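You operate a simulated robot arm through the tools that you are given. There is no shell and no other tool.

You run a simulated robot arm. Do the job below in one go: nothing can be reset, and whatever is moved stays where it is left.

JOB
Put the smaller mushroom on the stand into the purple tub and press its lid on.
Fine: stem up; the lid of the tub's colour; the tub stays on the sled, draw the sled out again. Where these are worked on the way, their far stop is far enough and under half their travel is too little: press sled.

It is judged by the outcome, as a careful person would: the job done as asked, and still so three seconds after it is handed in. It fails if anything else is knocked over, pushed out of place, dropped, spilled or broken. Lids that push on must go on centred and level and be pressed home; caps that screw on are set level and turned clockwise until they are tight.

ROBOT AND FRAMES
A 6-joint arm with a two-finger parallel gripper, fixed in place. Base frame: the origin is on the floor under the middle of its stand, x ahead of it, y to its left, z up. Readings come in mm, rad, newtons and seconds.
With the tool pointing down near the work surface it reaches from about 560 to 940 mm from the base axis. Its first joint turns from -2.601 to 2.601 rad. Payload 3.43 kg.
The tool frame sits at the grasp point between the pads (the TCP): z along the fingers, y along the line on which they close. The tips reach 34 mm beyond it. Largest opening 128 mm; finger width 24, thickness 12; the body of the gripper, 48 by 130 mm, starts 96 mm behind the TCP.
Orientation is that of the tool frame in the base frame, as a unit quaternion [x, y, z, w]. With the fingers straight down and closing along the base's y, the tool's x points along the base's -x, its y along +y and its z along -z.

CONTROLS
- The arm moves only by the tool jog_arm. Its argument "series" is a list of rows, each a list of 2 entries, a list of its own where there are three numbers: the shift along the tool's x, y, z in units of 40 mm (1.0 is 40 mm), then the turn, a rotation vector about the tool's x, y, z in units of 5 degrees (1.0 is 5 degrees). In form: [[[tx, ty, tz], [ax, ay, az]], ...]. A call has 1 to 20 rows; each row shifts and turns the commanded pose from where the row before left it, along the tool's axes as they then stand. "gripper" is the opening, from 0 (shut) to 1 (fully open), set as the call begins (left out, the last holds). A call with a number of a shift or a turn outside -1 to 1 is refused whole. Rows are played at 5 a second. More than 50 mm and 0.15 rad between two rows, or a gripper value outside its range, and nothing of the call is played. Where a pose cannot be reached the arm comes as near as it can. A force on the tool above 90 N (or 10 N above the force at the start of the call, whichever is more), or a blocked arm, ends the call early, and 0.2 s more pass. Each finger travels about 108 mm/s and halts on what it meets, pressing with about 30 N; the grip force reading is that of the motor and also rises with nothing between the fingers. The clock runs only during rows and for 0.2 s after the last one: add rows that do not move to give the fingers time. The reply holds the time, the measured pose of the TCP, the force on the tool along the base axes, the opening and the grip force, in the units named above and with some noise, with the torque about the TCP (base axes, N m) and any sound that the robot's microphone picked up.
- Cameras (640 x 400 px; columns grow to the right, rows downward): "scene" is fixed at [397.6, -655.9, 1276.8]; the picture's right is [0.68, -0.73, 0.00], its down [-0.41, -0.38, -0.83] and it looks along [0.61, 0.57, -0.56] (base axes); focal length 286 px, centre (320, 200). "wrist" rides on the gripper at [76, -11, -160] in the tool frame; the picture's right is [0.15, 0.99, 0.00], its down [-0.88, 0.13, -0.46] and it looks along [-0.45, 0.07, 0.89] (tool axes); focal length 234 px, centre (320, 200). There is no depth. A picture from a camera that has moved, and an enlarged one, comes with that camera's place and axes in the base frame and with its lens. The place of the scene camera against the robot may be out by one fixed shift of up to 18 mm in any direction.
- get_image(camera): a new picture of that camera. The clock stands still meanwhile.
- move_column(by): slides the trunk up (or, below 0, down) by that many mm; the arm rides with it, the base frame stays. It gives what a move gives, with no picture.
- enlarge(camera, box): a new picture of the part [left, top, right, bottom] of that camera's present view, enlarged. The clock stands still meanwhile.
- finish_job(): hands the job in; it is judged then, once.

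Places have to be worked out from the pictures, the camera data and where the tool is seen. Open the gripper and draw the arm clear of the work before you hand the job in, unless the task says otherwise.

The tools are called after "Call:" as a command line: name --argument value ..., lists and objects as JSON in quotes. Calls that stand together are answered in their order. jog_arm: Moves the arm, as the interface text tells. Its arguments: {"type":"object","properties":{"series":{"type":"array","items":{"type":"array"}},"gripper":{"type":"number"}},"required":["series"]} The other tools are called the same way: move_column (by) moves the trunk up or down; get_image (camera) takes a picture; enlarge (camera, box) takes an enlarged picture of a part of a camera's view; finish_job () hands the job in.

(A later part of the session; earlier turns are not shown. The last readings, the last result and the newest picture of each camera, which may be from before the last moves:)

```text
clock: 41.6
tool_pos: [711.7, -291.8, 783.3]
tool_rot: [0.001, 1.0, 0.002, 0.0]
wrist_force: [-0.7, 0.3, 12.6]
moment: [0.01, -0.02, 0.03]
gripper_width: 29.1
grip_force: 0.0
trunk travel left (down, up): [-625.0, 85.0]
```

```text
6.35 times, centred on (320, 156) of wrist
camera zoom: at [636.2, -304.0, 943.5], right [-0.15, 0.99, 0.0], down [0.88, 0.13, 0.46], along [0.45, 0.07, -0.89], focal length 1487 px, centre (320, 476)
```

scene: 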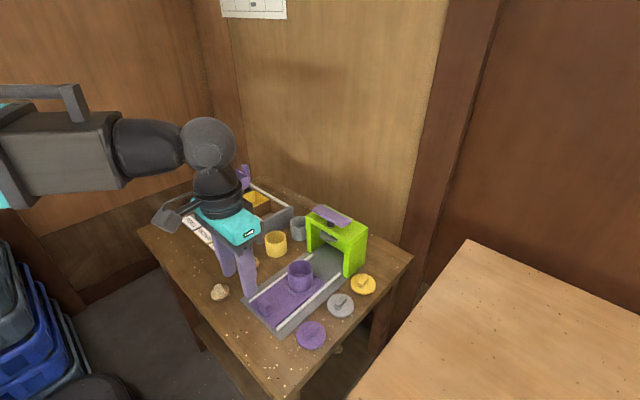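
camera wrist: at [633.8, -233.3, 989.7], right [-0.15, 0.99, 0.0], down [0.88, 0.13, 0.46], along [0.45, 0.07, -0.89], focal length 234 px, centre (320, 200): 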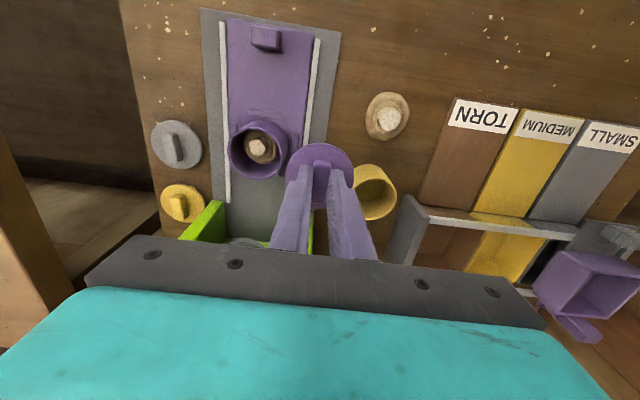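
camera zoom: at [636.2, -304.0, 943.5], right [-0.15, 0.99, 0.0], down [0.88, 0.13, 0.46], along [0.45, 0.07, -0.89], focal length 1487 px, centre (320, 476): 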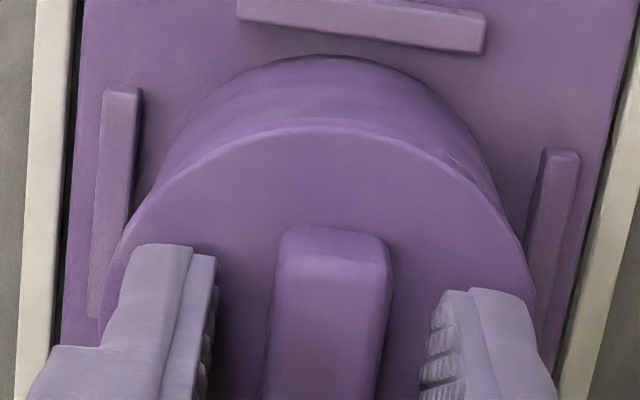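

The fingertips are just resting on the lid top; handle is free. Rising straight up.

Call:
jog_arm --series '[[[0, 0, -0.1], [0, 0, 0]], [[0, 0, -0.3], [0, 0, 0]], [[0, 0, -0.6], [0, 0, 0]], [[0, 0, -0.6], [0, 0, 0]], [[0, 0, 0], [0, 0, 0]]]'

Call:
enlarge --camera "scene" --box '[260, 240, 340, 290]'

Call:
enlarge --camera "wrist" --box '[240, 110, 400, 210]'

```text
clock: 42.8
tool_pos: [710.9, -291.6, 845.5]
tool_rot: [0.001, 1.0, 0.001, 0.0]
wrist_force: [0.1, 0.3, -0.2]
moment: [0.02, 0.0, -0.01]
gripper_width: 32.2
grip_force: 0.1
trunk travel left (down, up): [-625.0, 85.0]
```

```text
8.00 times, centred on (300, 265) of scene
camera zoom: at [397.6, -655.9, 1276.8], right [0.68, -0.73, 0.0], down [-0.41, -0.38, -0.83], along [0.61, 0.57, -0.56], focal length 2284 px, centre (480, -320)
```

zoom: 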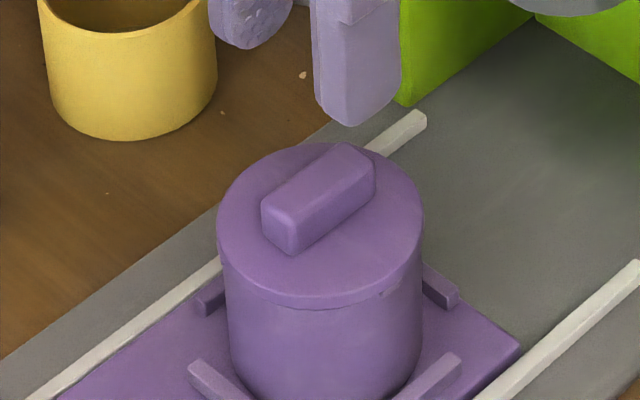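

```text
4.00 times, centred on (320, 160) of wrist
camera zoom: at [636.1, -303.8, 1005.1], right [-0.15, 0.99, 0.0], down [0.88, 0.13, 0.46], along [0.45, 0.07, -0.89], focal length 937 px, centre (320, 360)
```

zoom: 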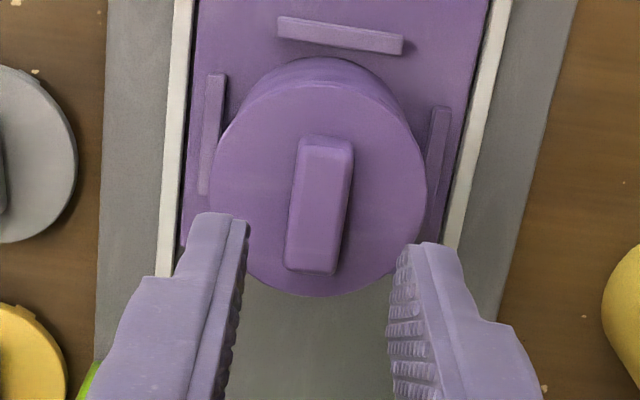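

The lid sits centred and level. Now to the sled's handle, estimated at about (606,-290.5), top z≈712; moving above it to look.

Call:
jog_arm --series '[[[0.7, 0, 0], [0, 0, 0]], [[0.7, 0, 0], [0, 0, 0]], [[0.6, 0, 0], [0, 0, 0]], [[0.6, 0.02, 0], [0, 0, 0]], [[0, 0, 0.6], [0, 0, 0]], [[0, 0, 0.5], [0, 0, 0]], [[0, 0, 0], [0, 0, 0]]]' --gripper 0.42

Call:
enlarge --camera "wrist" --box '[240, 110, 400, 210]'

Call:
enlarge --camera "scene" --box '[230, 250, 350, 325]'

```text
clock: 44.4
tool_pos: [607.3, -291.2, 804.9]
tool_rot: [0.001, 1.0, 0.001, 0.0]
wrist_force: [-0.1, 0.7, 0.6]
moment: [0.02, -0.01, 0.02]
gripper_width: 53.6
grip_force: 0.0
trunk travel left (down, up): [-625.0, 85.0]
```

```text
4.00 times, centred on (320, 160) of wrist
camera zoom: at [531.4, -303.8, 964.6], right [-0.15, 0.99, 0.0], down [0.88, 0.13, 0.46], along [0.45, 0.07, -0.89], focal length 937 px, centre (320, 360)
```

zoom: 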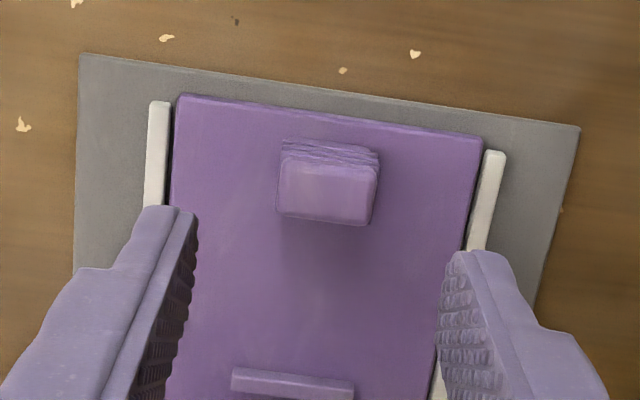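

```text
5.33 times, centred on (290, 288) of scene
camera zoom: at [397.6, -655.9, 1276.8], right [0.68, -0.73, 0.0], down [-0.41, -0.38, -0.83], along [0.61, 0.57, -0.56], focal length 1523 px, centre (480, -267)
```

zoom: 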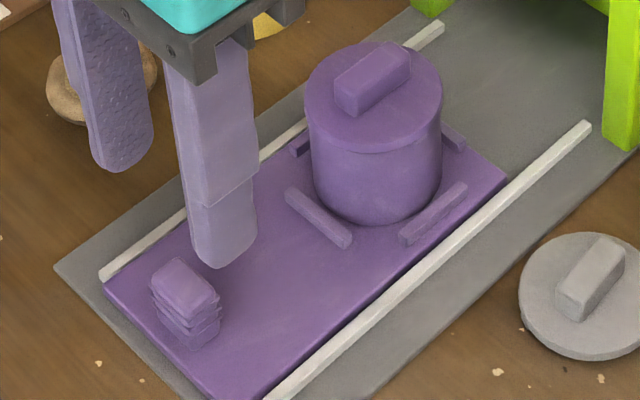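

Knob centred under the tool at about (607,-290.4), ~28 mm wide. Descending to tips z≈701, beside the knob.

Call:
jog_arm --series '[[[0, 0.015, 0.5], [0, 0, 0]], [[0, 0, 0.6], [0, 0, 0]], [[0, 0, 0.4], [0, 0, 0]], [[0, 0, 0.2], [0, 0, 0]], [[0, 0, 0], [0, 0, 0]]]'

Call:
enlarge --camera "wrist" --box '[240, 120, 400, 220]'

Call:
enlarge --camera "scene" --box '[240, 275, 320, 325]'

```text
clock: 45.6
tool_pos: [606.5, -292.4, 734.4]
tool_rot: [0.001, 1.0, 0.001, 0.0]
wrist_force: [0.3, 0.1, -0.2]
moment: [0.0, 0.02, 0.02]
gripper_width: 53.9
grip_force: 0.0
trunk travel left (down, up): [-625.0, 85.0]
```

```text
4.00 times, centred on (320, 170) of wrist
camera zoom: at [532.0, -304.3, 894.9], right [-0.15, 0.99, 0.0], down [0.88, 0.13, 0.46], along [0.45, 0.07, -0.89], focal length 937 px, centre (320, 320)
```

zoom: 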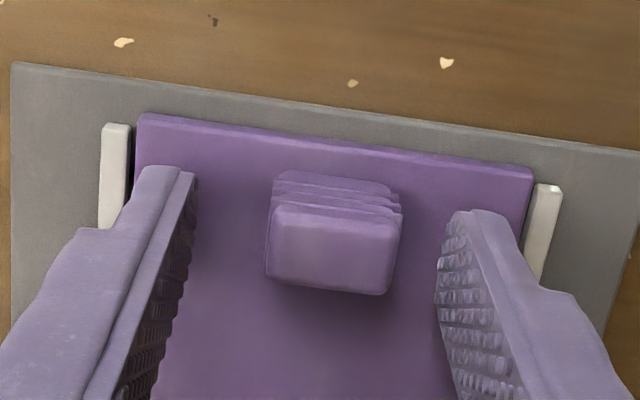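

```text
8.00 times, centred on (280, 300) of scene
camera zoom: at [397.6, -655.9, 1276.8], right [0.68, -0.73, 0.0], down [-0.41, -0.38, -0.83], along [0.61, 0.57, -0.56], focal length 2284 px, centre (640, -600)
```

zoom: 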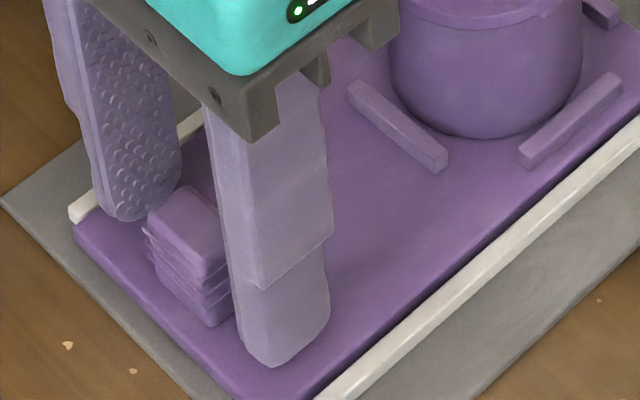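

The knob is about 2.5 mm to +y of centre. Shifting the tool +2.5 mm in y, lowering 2 mm, then closing on the knob.

Call:
jog_arm --series '[[[0, 0.0625, 0.05], [0, 0, 0]], [[0, 0, 0], [0, 0, 0]], [[0, 0, 0], [0, 0, 0]]]'

Call:
jog_arm --series '[[[0, 0, 0], [0, 0, 0]], [[0, 0, 0], [0, 0, 0]], [[0, 0, 0], [0, 0, 0]]]' --gripper 0.15

Call:
enlarge --camera "wrist" --box '[240, 120, 400, 220]'

```text
clock: 46.4
tool_pos: [609.0, -288.7, 733.2]
tool_rot: [0.001, 1.0, 0.001, 0.0]
wrist_force: [-0.3, 0.9, -0.2]
moment: [-0.03, 0.0, 0.02]
gripper_width: 53.7
grip_force: 0.2
trunk travel left (down, up): [-625.0, 85.0]
```

```text
clock: 47.2
tool_pos: [607.5, -289.5, 735.0]
tool_rot: [0.001, 1.0, 0.0, 0.0]
wrist_force: [0.0, -9.2, 0.7]
moment: [-0.31, 0.05, 0.07]
gripper_width: 25.9
grip_force: 44.7
trunk travel left (down, up): [-625.0, 85.0]
```

```text
4.00 times, centred on (320, 170) of wrist
camera zoom: at [532.2, -302.0, 893.9], right [-0.15, 0.99, 0.0], down [0.88, 0.13, 0.46], along [0.45, 0.07, -0.89], focal length 937 px, centre (320, 320)
```

zoom: 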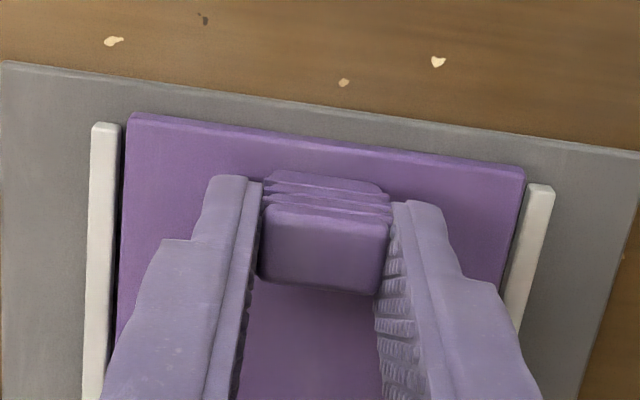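

Knob gripped (25.9 mm). There's a -9 N side force, so I'm slightly too far +y; relaxing 0.8 mm in -y.

Call:
jog_arm --series '[[[0, -0.02, 0], [0, 0, 0]], [[0, 0, 0], [0, 0, 0]]]'

```text
clock: 47.8
tool_pos: [607.4, -289.7, 734.2]
tool_rot: [0.001, 1.0, 0.001, 0.0]
wrist_force: [1.4, -7.3, 2.9]
moment: [-0.37, 0.38, 0.02]
gripper_width: 25.4
grip_force: 45.2
trunk travel left (down, up): [-625.0, 85.0]
```

Still -7 N; another 1 mm in -y.

Call:
jog_arm --series '[[[0, -0.025, 0], [0, 0, 0]], [[0, 0, 0], [0, 0, 0]], [[0, 0, 0], [0, 0, 0]]]'

```text
clock: 48.6
tool_pos: [608.0, -289.9, 733.6]
tool_rot: [0.001, 1.0, 0.002, 0.0]
wrist_force: [-0.9, -1.1, -2.3]
moment: [-0.11, -0.46, 0.04]
gripper_width: 25.5
grip_force: 44.4
trunk travel left (down, up): [-625.0, 85.0]
```

Side force gone. Pushing the sled +x gently, first 40 mm in 5 mm rows.

Call:
jog_arm --series '[[[-0.06, 0, 0], [0, 0, 0]], [[-0.12, 0, 0], [0, 0, 0]], [[-0.12, 0, 0], [0, 0, 0]], [[-0.12, 0, 0], [0, 0, 0]], [[-0.12, 0, 0], [0, 0, 0]], [[-0.12, 0, 0], [0, 0, 0]], [[-0.12, 0, 0], [0, 0, 0]], [[-0.12, 0, 0], [0, 0, 0]], [[-0.1, 0, 0], [0, 0, 0]], [[0, 0, 0], [0, 0, 0]]]'

Call:
enlarge --camera "scene" --box '[240, 200, 400, 300]'

```text
clock: 50.8
tool_pos: [648.2, -289.3, 733.4]
tool_rot: [0.002, 1.0, 0.001, 0.0]
wrist_force: [0.0, -9.0, 6.8]
moment: [-0.26, 0.57, 0.15]
gripper_width: 25.4
grip_force: 44.6
trunk travel left (down, up): [-625.0, 85.0]
```

```text
4.00 times, centred on (320, 250) of scene
camera zoom: at [397.6, -655.9, 1276.8], right [0.68, -0.73, 0.0], down [-0.41, -0.38, -0.83], along [0.61, 0.57, -0.56], focal length 1142 px, centre (320, 0)
```

zoom: 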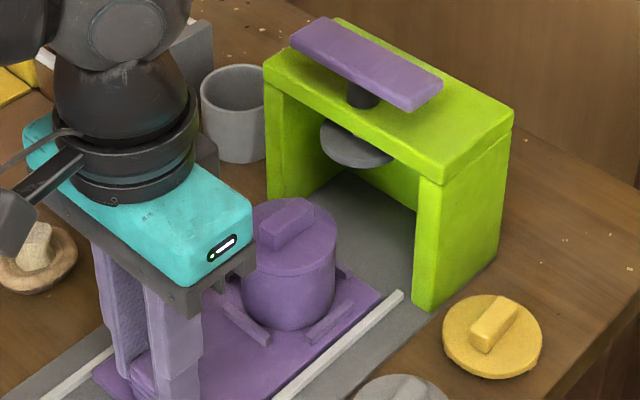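

The sled slides with tub and lid steady. Correcting the slight side/down load and pushing another 40 mm.

Call:
jog_arm --series '[[[-0.06, -0.02, -0.01], [0, 0, 0]], [[-0.12, 0, 0], [0, 0, 0]], [[-0.12, -0.005, 0], [0, 0, 0]], [[-0.12, 0, 0], [0, 0, 0]], [[-0.12, -0.005, 0], [0, 0, 0]], [[-0.12, 0, 0], [0, 0, 0]], [[-0.12, 0, 0], [0, 0, 0]], [[-0.12, 0, 0], [0, 0, 0]], [[-0.1, 0, 0], [0, 0, 0]], [[0, 0, 0], [0, 0, 0]]]'

Call:
enlarge --camera "scene" --box '[260, 190, 380, 265]'

Call:
get_image --camera "wrist"

```text
clock: 53.0
tool_pos: [689.6, -290.2, 733.3]
tool_rot: [0.0, 1.0, 0.001, 0.0]
wrist_force: [-0.3, 11.9, 0.7]
moment: [0.3, 0.6, -0.03]
gripper_width: 25.4
grip_force: 45.2
trunk travel left (down, up): [-625.0, 85.0]
```

```text
5.33 times, centred on (320, 228) of scene
camera zoom: at [397.6, -655.9, 1276.8], right [0.68, -0.73, 0.0], down [-0.41, -0.38, -0.83], along [0.61, 0.57, -0.56], focal length 1523 px, centre (320, 53)
```

zoom: 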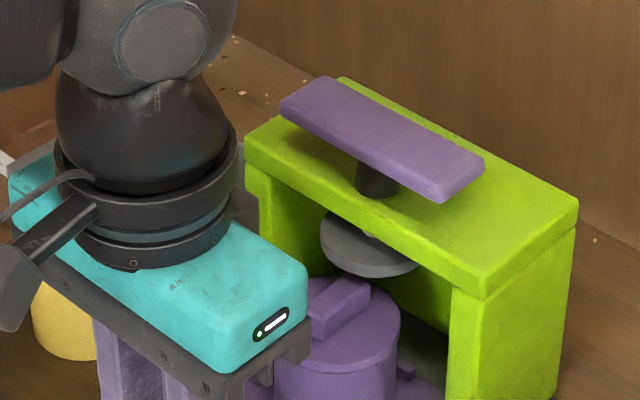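

```text
taken
camera wrist: at [613.1, -302.4, 893.9], right [-0.15, 0.99, 0.0], down [0.88, 0.13, 0.46], along [0.45, 0.07, -0.89], focal length 234 px, centre (320, 200)
```

wrist: 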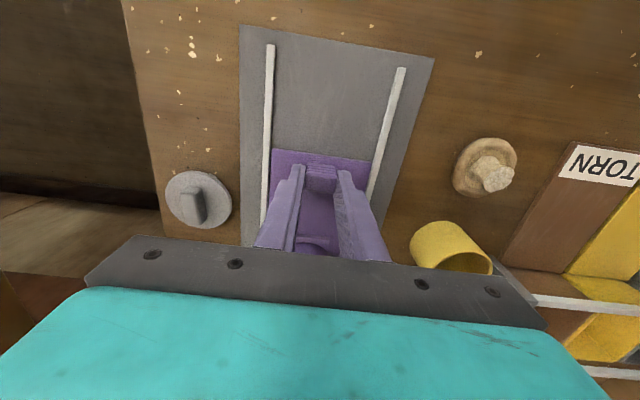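

Estimated press disc at x≈820, underside z≈777, so the lid handle (top ≈764) clears it. Easing the side load and pushing another 20 mm in small rows.

Call:
jog_arm --series '[[[-0.06, 0.015, 0], [0, 0, 0]], [[-0.08, 0, 0], [0, 0, 0]], [[-0.08, 0, 0], [0, 0, 0]], [[-0.08, 0, 0], [0, 0, 0]], [[-0.08, 0, 0], [0, 0, 0]], [[-0.08, 0, 0], [0, 0, 0]], [[-0.04, 0, 0], [0, 0, 0]], [[0, 0, 0], [0, 0, 0]]]'

Call:
enlarge --camera "scene" --box '[260, 190, 380, 265]'

```text
clock: 54.8
tool_pos: [708.6, -289.6, 733.7]
tool_rot: [0.0, 1.0, 0.001, -0.001]
wrist_force: [-0.2, 9.9, -12.6]
moment: [0.11, 0.01, 0.01]
gripper_width: 25.4
grip_force: 45.0
trunk travel left (down, up): [-625.0, 85.0]
```

```text
5.33 times, centred on (320, 228) of scene
camera zoom: at [397.6, -655.9, 1276.8], right [0.68, -0.73, 0.0], down [-0.41, -0.38, -0.83], along [0.61, 0.57, -0.56], focal length 1523 px, centre (320, 53)
```

zoom: 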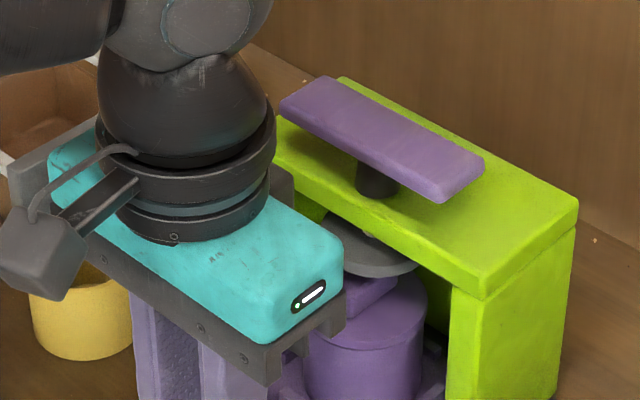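

Tub is entering under the disc with clearance. Continuing slowly toward the far stop.

Call:
jog_arm --series '[[[-0.05, 0.012, 0.008], [0, 0, 0]], [[-0.05, 0, 0], [0, 0, 0]], [[-0.05, 0, 0], [0, 0, 0]], [[-0.05, 0, 0], [0, 0, 0]], [[0, 0, 0], [0, 0, 0]]]'

```text
clock: 56.0
tool_pos: [715.3, -290.4, 733.8]
tool_rot: [0.001, 1.0, 0.001, -0.001]
wrist_force: [-0.5, 0.5, 0.7]
moment: [-0.13, 1.15, 0.0]
gripper_width: 25.4
grip_force: 45.0
trunk travel left (down, up): [-625.0, 85.0]
```

No resistance yet. Four more 2 mm rows.

Call:
jog_arm --series '[[[-0.05, 0, 0], [0, 0, 0]], [[-0.05, 0, 0], [0, 0, 0]], [[-0.05, 0, 0], [0, 0, 0]], [[-0.05, 0, 0], [0, 0, 0]], [[0, 0, 0], [0, 0, 0]]]'

Call:
enlarge --camera "scene" --box '[260, 190, 380, 265]'

```text
clock: 57.2
tool_pos: [719.1, -290.5, 732.2]
tool_rot: [0.001, 1.0, 0.002, -0.007]
wrist_force: [-39.5, -1.2, -15.5]
moment: [-0.27, 0.63, 0.03]
gripper_width: 25.5
grip_force: 45.6
trunk travel left (down, up): [-625.0, 85.0]
```

```text
5.33 times, centred on (320, 228) of scene
camera zoom: at [397.6, -655.9, 1276.8], right [0.68, -0.73, 0.0], down [-0.41, -0.38, -0.83], along [0.61, 0.57, -0.56], focal length 1523 px, centre (320, 53)
```

zoom: 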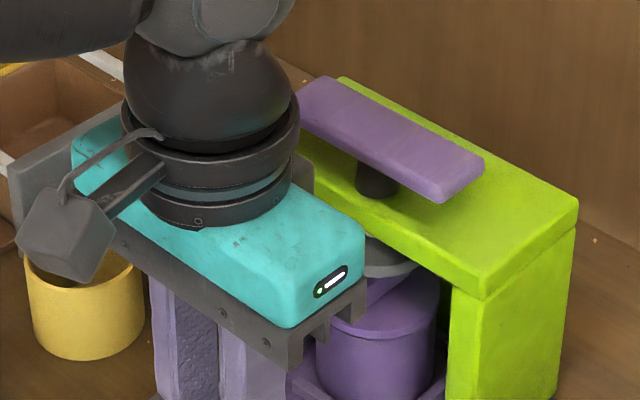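

The sled is at its far stop (x≈719, 111 mm travel, -40 N). Relaxing the push, then releasing the knob.

Call:
jog_arm --series '[[[0.05, 0, 0], [0, 0, 0]], [[0.04, 0, 0], [0, 0, 0]], [[0, 0, 0], [0, 0, 0]]]'

Call:
jog_arm --series '[[[0, 0, 0], [0, 0, 0]], [[0, 0, 0], [0, 0, 0]], [[0, 0, 0], [0, 0, 0]]]' --gripper 0.4

```text
clock: 58.0
tool_pos: [719.5, -289.1, 734.7]
tool_rot: [0.001, 1.0, 0.001, -0.001]
wrist_force: [-21.7, -5.5, -7.0]
moment: [-0.19, 1.7, 0.03]
gripper_width: 25.7
grip_force: 44.5
trunk travel left (down, up): [-625.0, 85.0]
```

```text
clock: 58.8
tool_pos: [721.0, -288.6, 733.1]
tool_rot: [0.0, 1.0, 0.001, 0.0]
wrist_force: [0.2, 0.2, -0.7]
moment: [-0.03, 0.03, 0.02]
gripper_width: 51.6
grip_force: 0.1
trunk travel left (down, up): [-625.0, 85.0]
```

Sled released at its far stop. Raising straight up clear of the press and looking.

Call:
jog_arm --series '[[[0.02, 0, -0.4], [0, 0, 0]], [[0, 0, -0.8], [0, 0, 0]], [[0, 0, -0.9], [0, 0, 0]], [[0, 0, -0.9], [0, 0, 0]], [[0, 0, -0.9], [0, 0, 0]], [[0, 0, -0.6], [0, 0, 0]], [[0, 0, 0], [0, 0, 0]]]'

Call:
get_image --camera "wrist"

Call:
enlarge --camera "scene" --box '[240, 190, 400, 290]'

```text
clock: 60.4
tool_pos: [719.8, -290.7, 916.3]
tool_rot: [0.0, 1.0, 0.001, 0.0]
wrist_force: [0.7, -0.6, -0.1]
moment: [-0.01, 0.0, -0.02]
gripper_width: 51.3
grip_force: 0.1
trunk travel left (down, up): [-625.0, 85.0]
```

```text
taken
camera wrist: at [644.5, -303.2, 1076.6], right [-0.15, 0.99, 0.0], down [0.88, 0.13, 0.46], along [0.45, 0.07, -0.89], focal length 234 px, centre (320, 200)
```

wrist: 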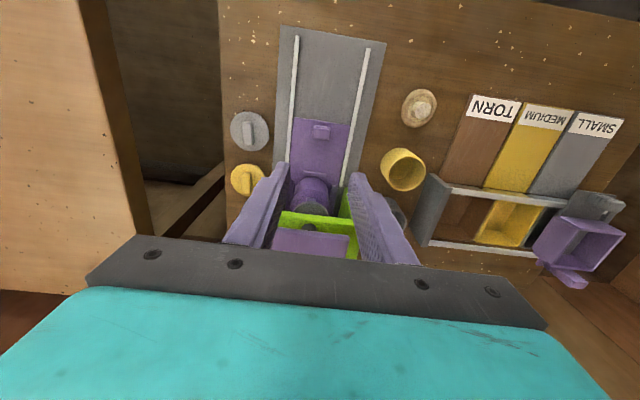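

```text
4.00 times, centred on (320, 240) of scene
camera zoom: at [397.6, -655.9, 1276.8], right [0.68, -0.73, 0.0], down [-0.41, -0.38, -0.83], along [0.61, 0.57, -0.56], focal length 1142 px, centre (320, 40)
```

zoom: 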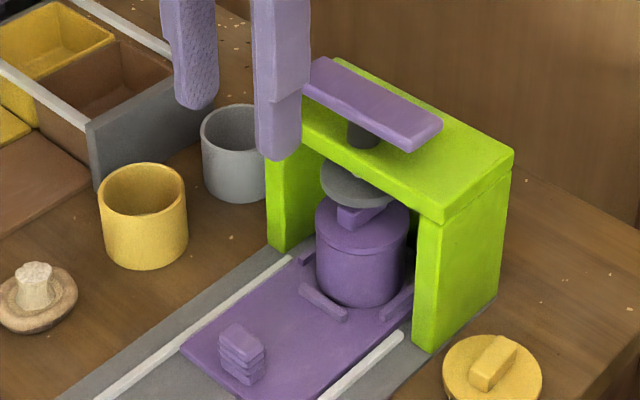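

The tub is under the press head. Zooming on the wrist view to locate the press bar.

Call:
enlarge --camera "wrist" --box '[240, 170, 400, 270]'

Call:
enlarge --camera "scene" --box '[300, 200, 380, 250]'

```text
4.00 times, centred on (320, 220) of wrist
camera zoom: at [644.5, -303.2, 1076.6], right [-0.15, 0.99, 0.0], down [0.88, 0.13, 0.46], along [0.45, 0.07, -0.89], focal length 937 px, centre (320, 120)
```

zoom: 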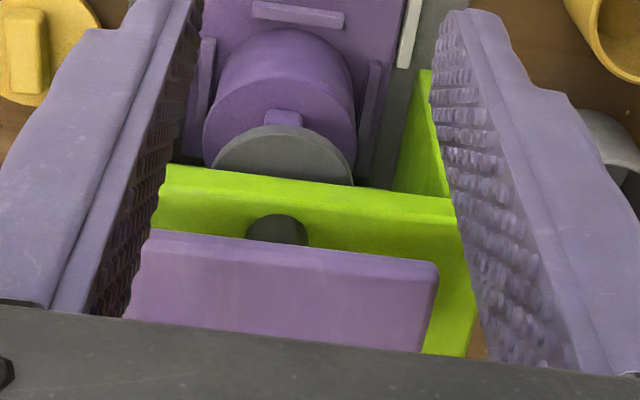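

```text
8.00 times, centred on (340, 225) of scene
camera zoom: at [397.6, -655.9, 1276.8], right [0.68, -0.73, 0.0], down [-0.41, -0.38, -0.83], along [0.61, 0.57, -0.56], focal length 2284 px, centre (160, 0)
```

zoom: 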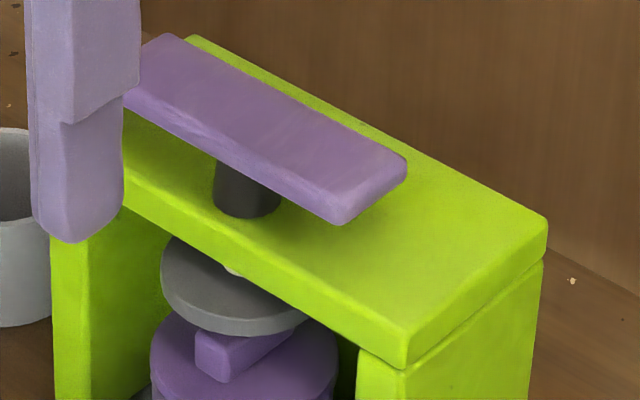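

Triangulating the bar: top z≈830, x≈814–852, y≈-341…-240; press axis at about (827,-290.5). I'll close the fingers and move above it, staying high.

Call:
jog_arm --series '[[[0, 0, 0], [0, 0, 0]], [[-0.7, 0, 0], [0, 0, 0]], [[-0.7, 0, 0], [0, 0, 0]], [[-0.7, 0, 0], [0, 0, 0]], [[-0.6, 0, 0], [0, 0, 0]], [[0, 0, 0], [0, 0, 0]]]' --gripper 0

Call:
enlarge --camera "wrist" --box '[240, 110, 400, 210]'

Call:
enlarge --camera "scene" --box '[280, 180, 400, 255]'

```text
clock: 61.8
tool_pos: [827.9, -293.9, 913.4]
tool_rot: [-0.001, 1.0, 0.001, 0.0]
wrist_force: [0.3, -0.9, 0.6]
moment: [0.01, -0.01, -0.01]
gripper_width: 0.0
grip_force: 29.7
trunk travel left (down, up): [-625.0, 85.0]
```

```text
4.00 times, centred on (320, 160) of wrist
camera zoom: at [752.8, -305.9, 1073.8], right [-0.15, 0.99, 0.0], down [0.88, 0.13, 0.46], along [0.45, 0.07, -0.89], focal length 937 px, centre (320, 360)
```

zoom: 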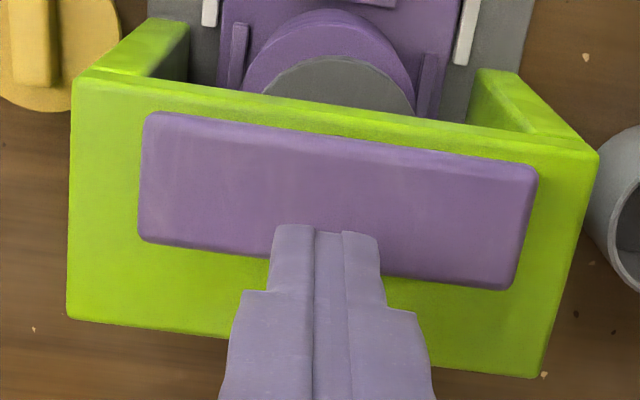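

```text
5.33 times, centred on (340, 218) of scene
camera zoom: at [397.6, -655.9, 1276.8], right [0.68, -0.73, 0.0], down [-0.41, -0.38, -0.83], along [0.61, 0.57, -0.56], focal length 1523 px, centre (213, 107)
```

zoom: 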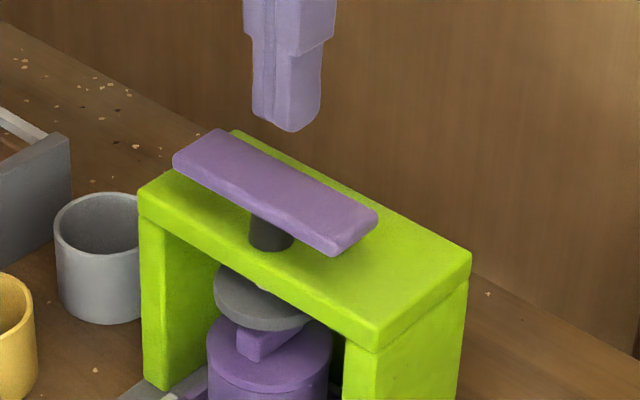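

Bar centre from this view: (828,-290.7), top z≈830. I'm about 3.5 mm too far in -y; correcting and descending to just above the bar.

Call:
jog_arm --series '[[[0.01, 0.09, 0.3], [0, 0, 0]], [[0, 0, 0.4], [0, 0, 0]], [[0, 0, 0.25], [0, 0, 0]], [[0, 0, 0], [0, 0, 0]]]'

Call:
enlarge --camera "wrist" --box '[240, 120, 400, 220]'

Call:
enlarge --camera "scene" --box '[300, 195, 380, 245]'

```text
clock: 62.8
tool_pos: [826.8, -288.8, 874.9]
tool_rot: [0.001, 1.0, 0.001, 0.001]
wrist_force: [-0.9, 0.1, 0.7]
moment: [0.01, 0.03, 0.01]
gripper_width: 0.1
grip_force: 30.2
trunk travel left (down, up): [-625.0, 85.0]
```

```text
4.00 times, centred on (320, 170) of wrist
camera zoom: at [750.1, -300.7, 1036.0], right [-0.15, 0.99, 0.0], down [0.88, 0.13, 0.46], along [0.45, 0.07, -0.89], focal length 937 px, centre (320, 320)
```

zoom: 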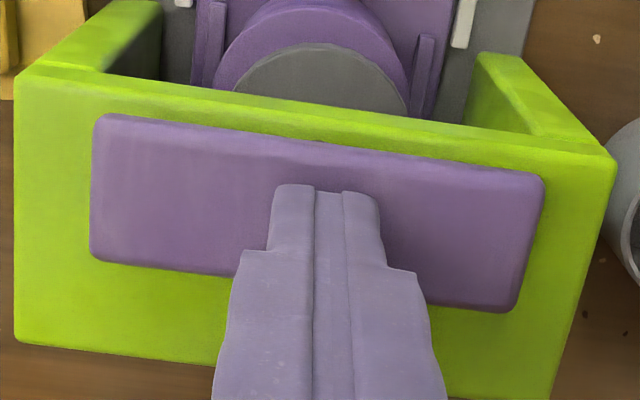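

```text
8.00 times, centred on (340, 220) of scene
camera zoom: at [397.6, -655.9, 1276.8], right [0.68, -0.73, 0.0], down [-0.41, -0.38, -0.83], along [0.61, 0.57, -0.56], focal length 2284 px, centre (160, 40)
```

zoom: 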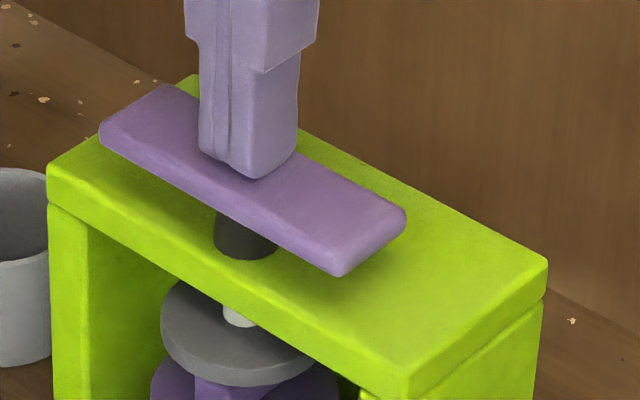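

Fingers centred above the bar within 1 mm. Descending in 2 mm rows to find contact.

Call:
jog_arm --series '[[[0, 0, 0.05], [0, 0, 0]], [[0, 0, 0.05], [0, 0, 0]], [[0, 0, 0.05], [0, 0, 0]], [[0, 0, 0.05], [0, 0, 0]], [[0, 0, 0.05], [0, 0, 0]], [[0, 0, 0], [0, 0, 0]]]'

```text
clock: 64.2
tool_pos: [827.6, -286.0, 866.3]
tool_rot: [0.001, 1.0, 0.0, 0.001]
wrist_force: [-0.7, -2.7, 7.4]
moment: [-0.11, 0.1, -0.03]
gripper_width: 0.2
grip_force: 29.6
trunk travel left (down, up): [-625.0, 85.0]
```

Contact (7 N) at z≈866. Pressing down in 2 mm rows.

Call:
jog_arm --series '[[[0, -0.02, 0.05], [0, 0, 0]], [[0, 0, 0.05], [0, 0, 0]], [[0, 0, 0.05], [0, 0, 0]], [[0, 0, 0], [0, 0, 0]]]'

Call:
enlarge --camera "scene" --box '[300, 195, 380, 245]'

```text
clock: 65.2
tool_pos: [827.1, -284.0, 863.9]
tool_rot: [0.001, 1.0, 0.001, 0.002]
wrist_force: [3.3, 4.5, 21.6]
moment: [0.12, 0.07, -0.13]
gripper_width: 0.0
grip_force: 30.2
trunk travel left (down, up): [-625.0, 85.0]
```

```text
8.00 times, centred on (340, 220) of scene
camera zoom: at [397.6, -655.9, 1276.8], right [0.68, -0.73, 0.0], down [-0.41, -0.38, -0.83], along [0.61, 0.57, -0.56], focal length 2284 px, centre (160, 40)
```

zoom: 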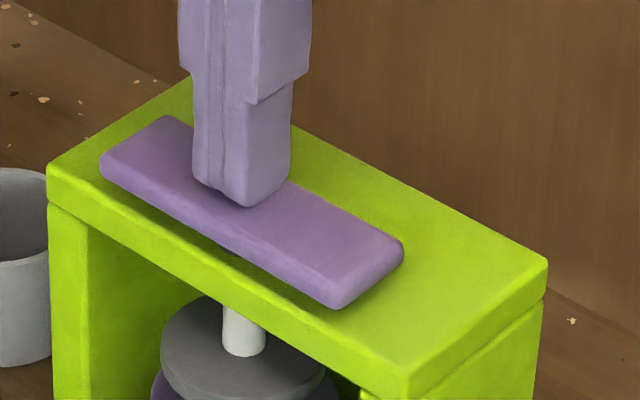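

The bar has gone down about 12 mm, with 22 N. The tool reads a few mm toward +y; checking where the tips sit on the bar.

Call:
enlarge --camera "wrist" --box '[240, 120, 400, 220]'

Call:
enlarge --camera "scene" --box '[300, 215, 380, 265]'

```text
4.00 times, centred on (320, 170) of wrist
camera zoom: at [750.2, -298.0, 1023.3], right [-0.15, 0.99, 0.0], down [0.88, 0.13, 0.46], along [0.45, 0.07, -0.89], focal length 937 px, centre (320, 320)
```

zoom: 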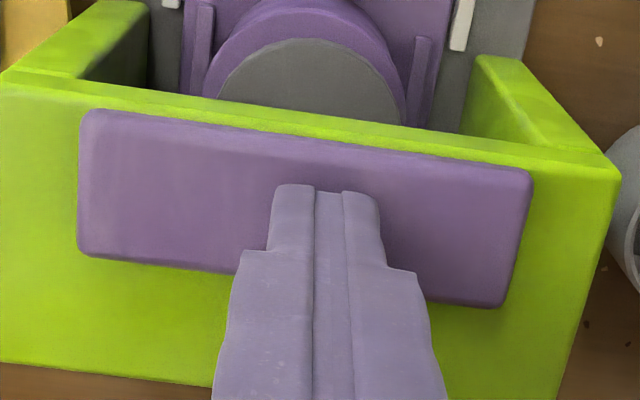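

```text
8.00 times, centred on (340, 240) of scene
camera zoom: at [397.6, -655.9, 1276.8], right [0.68, -0.73, 0.0], down [-0.41, -0.38, -0.83], along [0.61, 0.57, -0.56], focal length 2284 px, centre (160, -120)
```

zoom: 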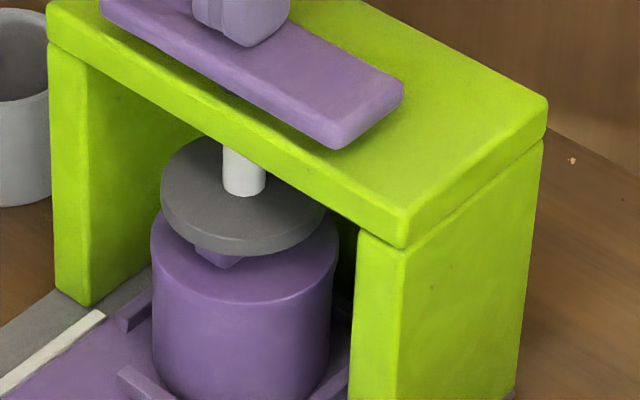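

The disc is now at the lid's handle. Continuing to press, nudging back 2 mm in -y.

Call:
jog_arm --series '[[[0, -0.05, 0.03], [0, 0, 0]], [[0, 0, 0.04], [0, 0, 0]], [[0, 0, 0.04], [0, 0, 0]], [[0, 0, 0], [0, 0, 0]]]'

```text
clock: 66.2
tool_pos: [826.1, -284.9, 863.4]
tool_rot: [0.0, 1.0, 0.001, 0.004]
wrist_force: [1.5, 17.2, 52.7]
moment: [0.6, 0.37, 0.12]
gripper_width: 0.0
grip_force: 30.3
trunk travel left (down, up): [-625.0, 85.0]
```

Firm resistance now: 53 N and not descending. Increasing in small steps.

Call:
jog_arm --series '[[[0, 0.02, 0.03], [0, 0, 0]], [[0, 0, 0.03], [0, 0, 0]], [[0, 0, 0], [0, 0, 0]]]'

Call:
enlarge --camera "scene" --box '[300, 215, 380, 265]'

```text
clock: 67.0
tool_pos: [825.9, -285.5, 862.6]
tool_rot: [0.0, 1.0, 0.0, 0.005]
wrist_force: [4.2, 17.2, 60.2]
moment: [0.61, 0.47, 0.01]
gripper_width: 0.0
grip_force: 30.2
trunk travel left (down, up): [-625.0, 85.0]
```

```text
8.00 times, centred on (340, 240) of scene
camera zoom: at [397.6, -655.9, 1276.8], right [0.68, -0.73, 0.0], down [-0.41, -0.38, -0.83], along [0.61, 0.57, -0.56], focal length 2284 px, centre (160, -120)
```

zoom: 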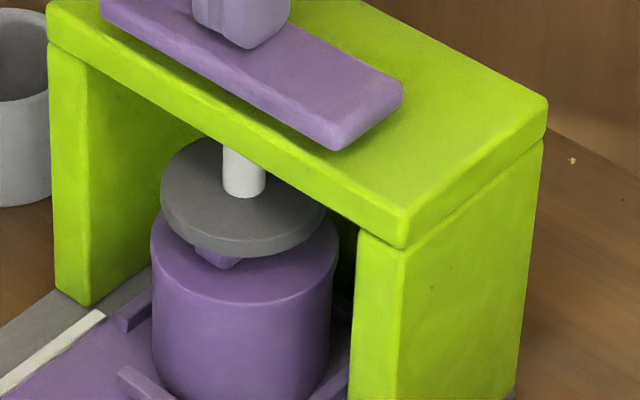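

60 N, little movement. Increasing to around 80 N while easing the side load.

Call:
jog_arm --series '[[[0, 0.03, 0.03], [0, 0, 0]], [[0, 0, 0.03], [0, 0, 0]], [[0, 0, 0], [0, 0, 0]], [[0, 0, 0], [0, 0, 0]]]'

Call:
enlarge --camera "scene" --box '[300, 215, 380, 265]'

```text
clock: 68.0
tool_pos: [826.2, -285.8, 861.5]
tool_rot: [0.0, 1.0, -0.002, 0.006]
wrist_force: [2.1, 11.5, 70.1]
moment: [0.42, 0.61, -0.18]
gripper_width: 0.0
grip_force: 30.5
trunk travel left (down, up): [-625.0, 85.0]
```

```text
8.00 times, centred on (340, 240) of scene
camera zoom: at [397.6, -655.9, 1276.8], right [0.68, -0.73, 0.0], down [-0.41, -0.38, -0.83], along [0.61, 0.57, -0.56], focal length 2284 px, centre (160, -120)
```

zoom: 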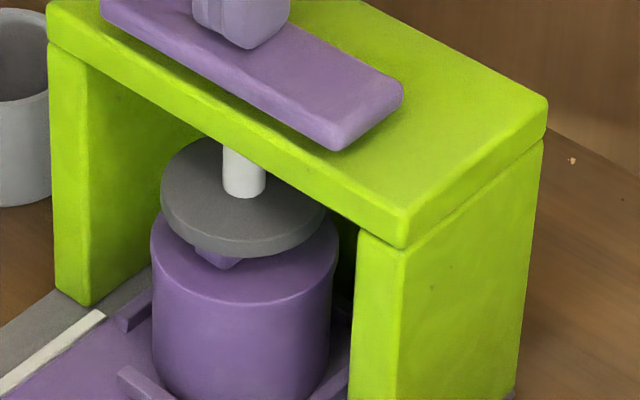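

70 N, no click yet. Looking closely at the lid edge under the disc.

Call:
enlarge --camera "scene" --box '[312, 235, 352, 260]'

Call:
enlarge --camera "wrist" --box '[280, 110, 360, 160]'

```text
16.00 times, centred on (332, 248) of scene
camera zoom: at [397.6, -655.9, 1276.8], right [0.68, -0.73, 0.0], down [-0.41, -0.38, -0.83], along [0.61, 0.57, -0.56], focal length 4568 px, centre (128, -560)
```

zoom: 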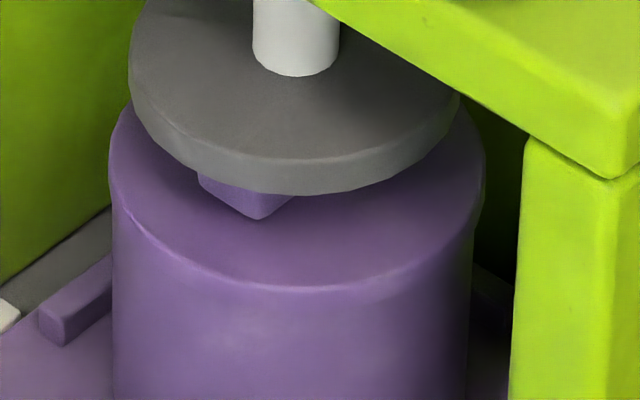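

```text
8.00 times, centred on (320, 135) of wrist
camera zoom: at [748.5, -297.2, 1021.9], right [-0.15, 0.99, 0.0], down [0.88, 0.13, 0.47], along [0.46, 0.06, -0.88], focal length 1873 px, centre (320, 720)
```

zoom: 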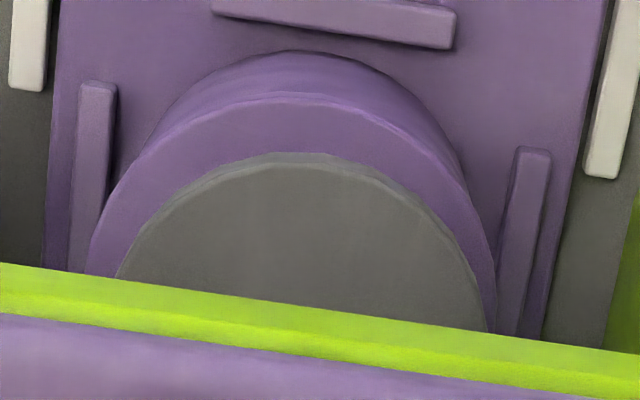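

The lid looks flush and level. Pressing a bit further toward 85 N to be sure it is home.

Call:
jog_arm --series '[[[0, 0.02, 0.03], [0, 0, 0]], [[0, 0, 0.03], [0, 0, 0]], [[0, 0, 0], [0, 0, 0]], [[0, 0, 0], [0, 0, 0]]]'

```text
clock: 69.0
tool_pos: [826.6, -285.7, 862.1]
tool_rot: [-0.001, 1.0, -0.002, 0.007]
wrist_force: [5.0, 8.3, 81.4]
moment: [0.31, 0.73, -0.14]
gripper_width: 0.1
grip_force: 30.4
trunk travel left (down, up): [-625.0, 85.0]
```

Steady at 81 N with no further travel. I'll ease off and lift away, then see how the press and lid look.

Call:
jog_arm --series '[[[0, 0, -0.15], [0, 0, 0]], [[0, 0, -0.15], [0, 0, 0]], [[0, 0, -0.25], [0, 0, 0]], [[0, 0, -0.4], [0, 0, 0]], [[0, 0, -0.5], [0, 0, 0]], [[0, 0, 0], [0, 0, 0]]]'

Call:
enlarge --camera "scene" --box '[280, 180, 400, 255]'

Call:
enlarge --camera "scene" --box '[312, 235, 352, 260]'

```text
clock: 70.4
tool_pos: [826.9, -288.4, 906.7]
tool_rot: [0.001, 1.0, 0.001, -0.001]
wrist_force: [0.7, 0.1, -0.4]
moment: [0.01, -0.01, 0.01]
gripper_width: 0.0
grip_force: 29.8
trunk travel left (down, up): [-625.0, 85.0]
```

```text
5.33 times, centred on (340, 218) of scene
camera zoom: at [397.6, -655.9, 1276.8], right [0.68, -0.73, 0.0], down [-0.41, -0.38, -0.83], along [0.61, 0.57, -0.56], focal length 1523 px, centre (213, 107)
```

zoom: 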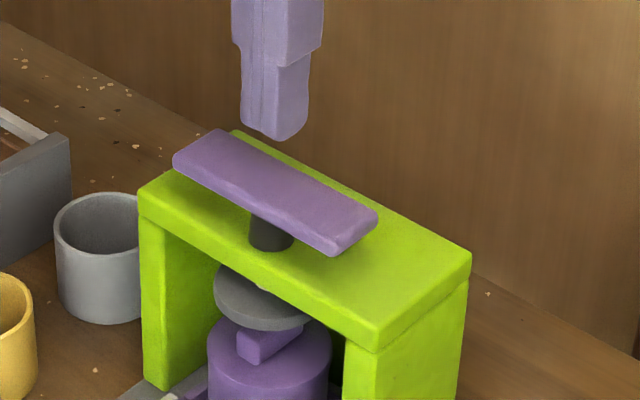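

```text
16.00 times, centred on (332, 248) of scene
camera zoom: at [397.6, -655.9, 1276.8], right [0.68, -0.73, 0.0], down [-0.41, -0.38, -0.83], along [0.61, 0.57, -0.56], focal length 4568 px, centre (128, -560)
```

zoom: 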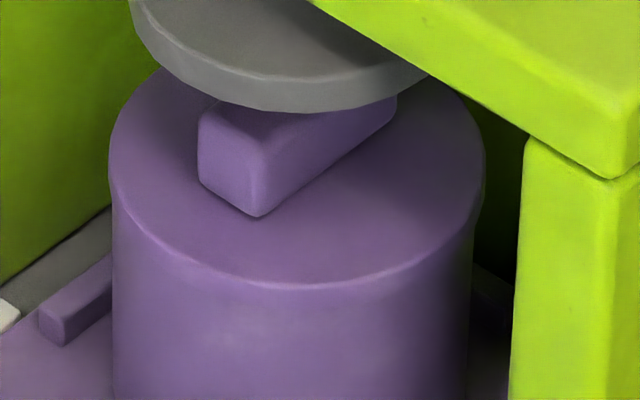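

The press sprang back up. I'll take the same zoom as before pressing to compare the lid's height.

Call:
enlarge --camera "scene" --box '[300, 200, 380, 250]'

Call:
enlarge --camera "scene" --box '[240, 190, 400, 290]'

```text
8.00 times, centred on (340, 225) of scene
camera zoom: at [397.6, -655.9, 1276.8], right [0.68, -0.73, 0.0], down [-0.41, -0.38, -0.83], along [0.61, 0.57, -0.56], focal length 2284 px, centre (160, 0)
```

zoom: 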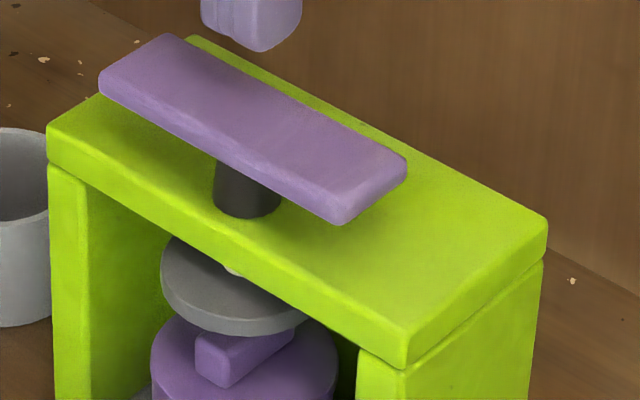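

```text
4.00 times, centred on (320, 240) of scene
camera zoom: at [397.6, -655.9, 1276.8], right [0.68, -0.73, 0.0], down [-0.41, -0.38, -0.83], along [0.61, 0.57, -0.56], focal length 1142 px, centre (320, 40)
```

zoom: 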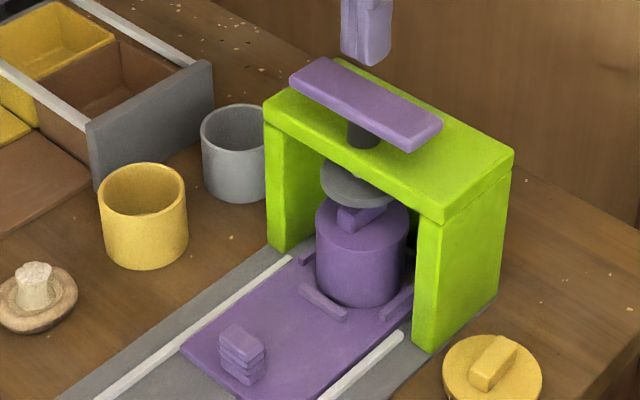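

The lid went down about 2 mm and the last force increases gave no further travel, suggesting it's home. Now moving back over the knob to draw the sled out.

Call:
jog_arm --series '[[[0.7, 0, 0], [0, 0, 0]], [[0.7, 0, 0], [0, 0, 0]], [[0.7, 0, 0], [0, 0, 0]], [[0.58, -0.03, 0], [0, 0, 0]], [[0, 0, 0.6], [0, 0, 0]], [[0, 0, 0.8], [0, 0, 0]], [[0, 0, 0.8], [0, 0, 0]], [[0, 0, 0], [0, 0, 0]]]' --gripper 0.42

Call:
enlarge --camera "wrist" --box '[240, 110, 400, 210]'

```text
clock: 72.2
tool_pos: [721.9, -287.8, 817.4]
tool_rot: [0.001, 1.0, 0.001, 0.0]
wrist_force: [-0.1, -0.1, 0.1]
moment: [-0.01, 0.02, 0.01]
gripper_width: 53.9
grip_force: 0.1
trunk travel left (down, up): [-625.0, 85.0]
```

```text
4.00 times, centred on (320, 160) of wrist
camera zoom: at [646.8, -300.0, 976.8], right [-0.14, 0.99, 0.0], down [0.88, 0.13, 0.46], along [0.45, 0.07, -0.89], focal length 937 px, centre (320, 360)
```

zoom: 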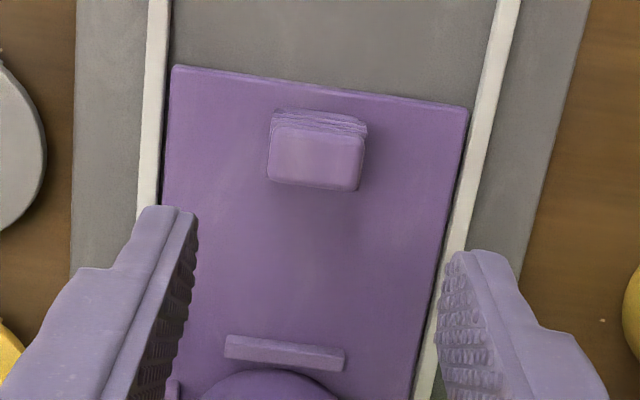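

Knob now at about (717,-290.7). Shifting (-4.5,-1.7) mm and descending to grip height.

Call:
jog_arm --series '[[[0.11, -0.042, 0.5], [0, 0, 0]], [[0, 0, 0.6], [0, 0, 0]], [[0, 0, 0.6], [0, 0, 0]], [[0, 0, 0.37], [0, 0, 0]], [[0, 0, 0], [0, 0, 0]]]'

Call:
enlarge --camera "wrist" --box '[240, 120, 400, 220]'

```text
clock: 73.4
tool_pos: [716.6, -287.7, 737.2]
tool_rot: [0.001, 1.0, 0.001, 0.0]
wrist_force: [0.1, -0.1, -0.8]
moment: [-0.05, -0.02, -0.02]
gripper_width: 53.7
grip_force: 0.1
trunk travel left (down, up): [-625.0, 85.0]
```

```text
4.00 times, centred on (320, 170) of wrist
camera zoom: at [641.6, -300.1, 897.0], right [-0.15, 0.99, 0.0], down [0.88, 0.13, 0.46], along [0.45, 0.07, -0.89], focal length 937 px, centre (320, 320)
```

zoom: 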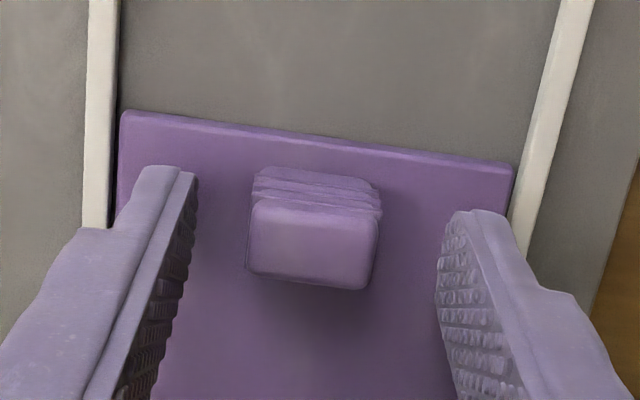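

The knob is about 2 mm to -y of the finger centre. Adjusting and closing on it.

Call:
jog_arm --series '[[[0, -0.05, 0.075], [0, 0, 0]], [[0, 0, 0], [0, 0, 0]], [[0, 0, 0], [0, 0, 0]]]'

Call:
jog_arm --series '[[[0, 0, 0], [0, 0, 0]], [[0, 0, 0], [0, 0, 0]], [[0, 0, 0], [0, 0, 0]]]' --gripper 0.15

```text
clock: 74.2
tool_pos: [717.3, -290.3, 734.2]
tool_rot: [0.001, 1.0, 0.001, 0.0]
wrist_force: [0.1, 0.4, -0.7]
moment: [0.01, -0.01, 0.0]
gripper_width: 53.6
grip_force: 0.0
trunk travel left (down, up): [-625.0, 85.0]
```

```text
clock: 75.0
tool_pos: [717.5, -289.5, 734.0]
tool_rot: [0.0, 1.0, 0.001, -0.001]
wrist_force: [-1.1, 4.5, -1.4]
moment: [-0.07, -0.08, 0.04]
gripper_width: 25.5
grip_force: 45.2
trunk travel left (down, up): [-625.0, 85.0]
```

Gripped with little side load. Drawing the sled back -x, first 55 mm in gentle rows.

Call:
jog_arm --series '[[[0.06, 0.01, 0], [0, 0, 0]], [[0.12, 0, 0], [0, 0, 0]], [[0.12, 0, 0], [0, 0, 0]], [[0.12, 0, 0], [0, 0, 0]], [[0.12, 0, 0], [0, 0, 0]], [[0.12, 0, 0], [0, 0, 0]], [[0.12, 0, 0], [0, 0, 0]], [[0.12, 0, 0], [0, 0, 0]], [[0.12, 0, 0], [0, 0, 0]], [[0.12, 0, 0], [0, 0, 0]], [[0.12, 0, 0], [0, 0, 0]], [[0.12, 0, 0], [0, 0, 0]], [[0, 0, 0], [0, 0, 0]]]'

Call:
enlarge --camera "scene" --box '[240, 200, 400, 300]'

```text
clock: 77.8
tool_pos: [660.4, -289.9, 734.6]
tool_rot: [0.001, 1.0, 0.001, 0.002]
wrist_force: [0.8, 0.9, 31.7]
moment: [-0.05, 0.55, 0.04]
gripper_width: 25.4
grip_force: 44.9
trunk travel left (down, up): [-625.0, 85.0]
```

```text
4.00 times, centred on (320, 250) of scene
camera zoom: at [397.6, -655.9, 1276.8], right [0.68, -0.73, 0.0], down [-0.41, -0.38, -0.83], along [0.61, 0.57, -0.56], focal length 1142 px, centre (320, 0)
```

zoom: 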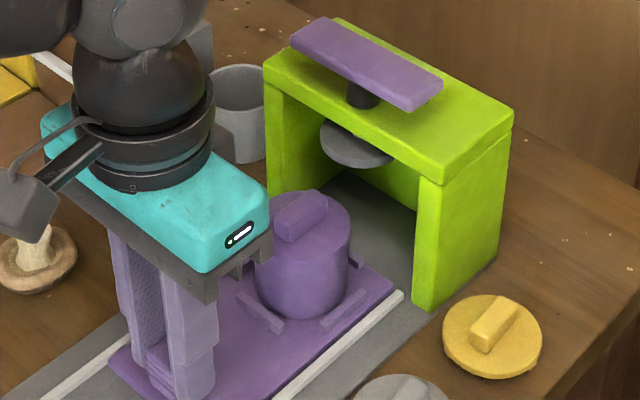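

Sled is sliding out; there's a 32 N downward load from the tool, so I'll ease up ~2.5 mm and check.

Call:
jog_arm --series '[[[0, 0, -0.03], [0, 0, 0]], [[0, 0, -0.03], [0, 0, 0]], [[0, 0, 0], [0, 0, 0]]]'

```text
clock: 78.6
tool_pos: [659.9, -289.7, 733.8]
tool_rot: [0.001, 1.0, 0.002, 0.001]
wrist_force: [-0.4, 6.1, -0.1]
moment: [-0.1, -1.47, 0.05]
gripper_width: 25.7
grip_force: 45.1
trunk travel left (down, up): [-625.0, 85.0]
```

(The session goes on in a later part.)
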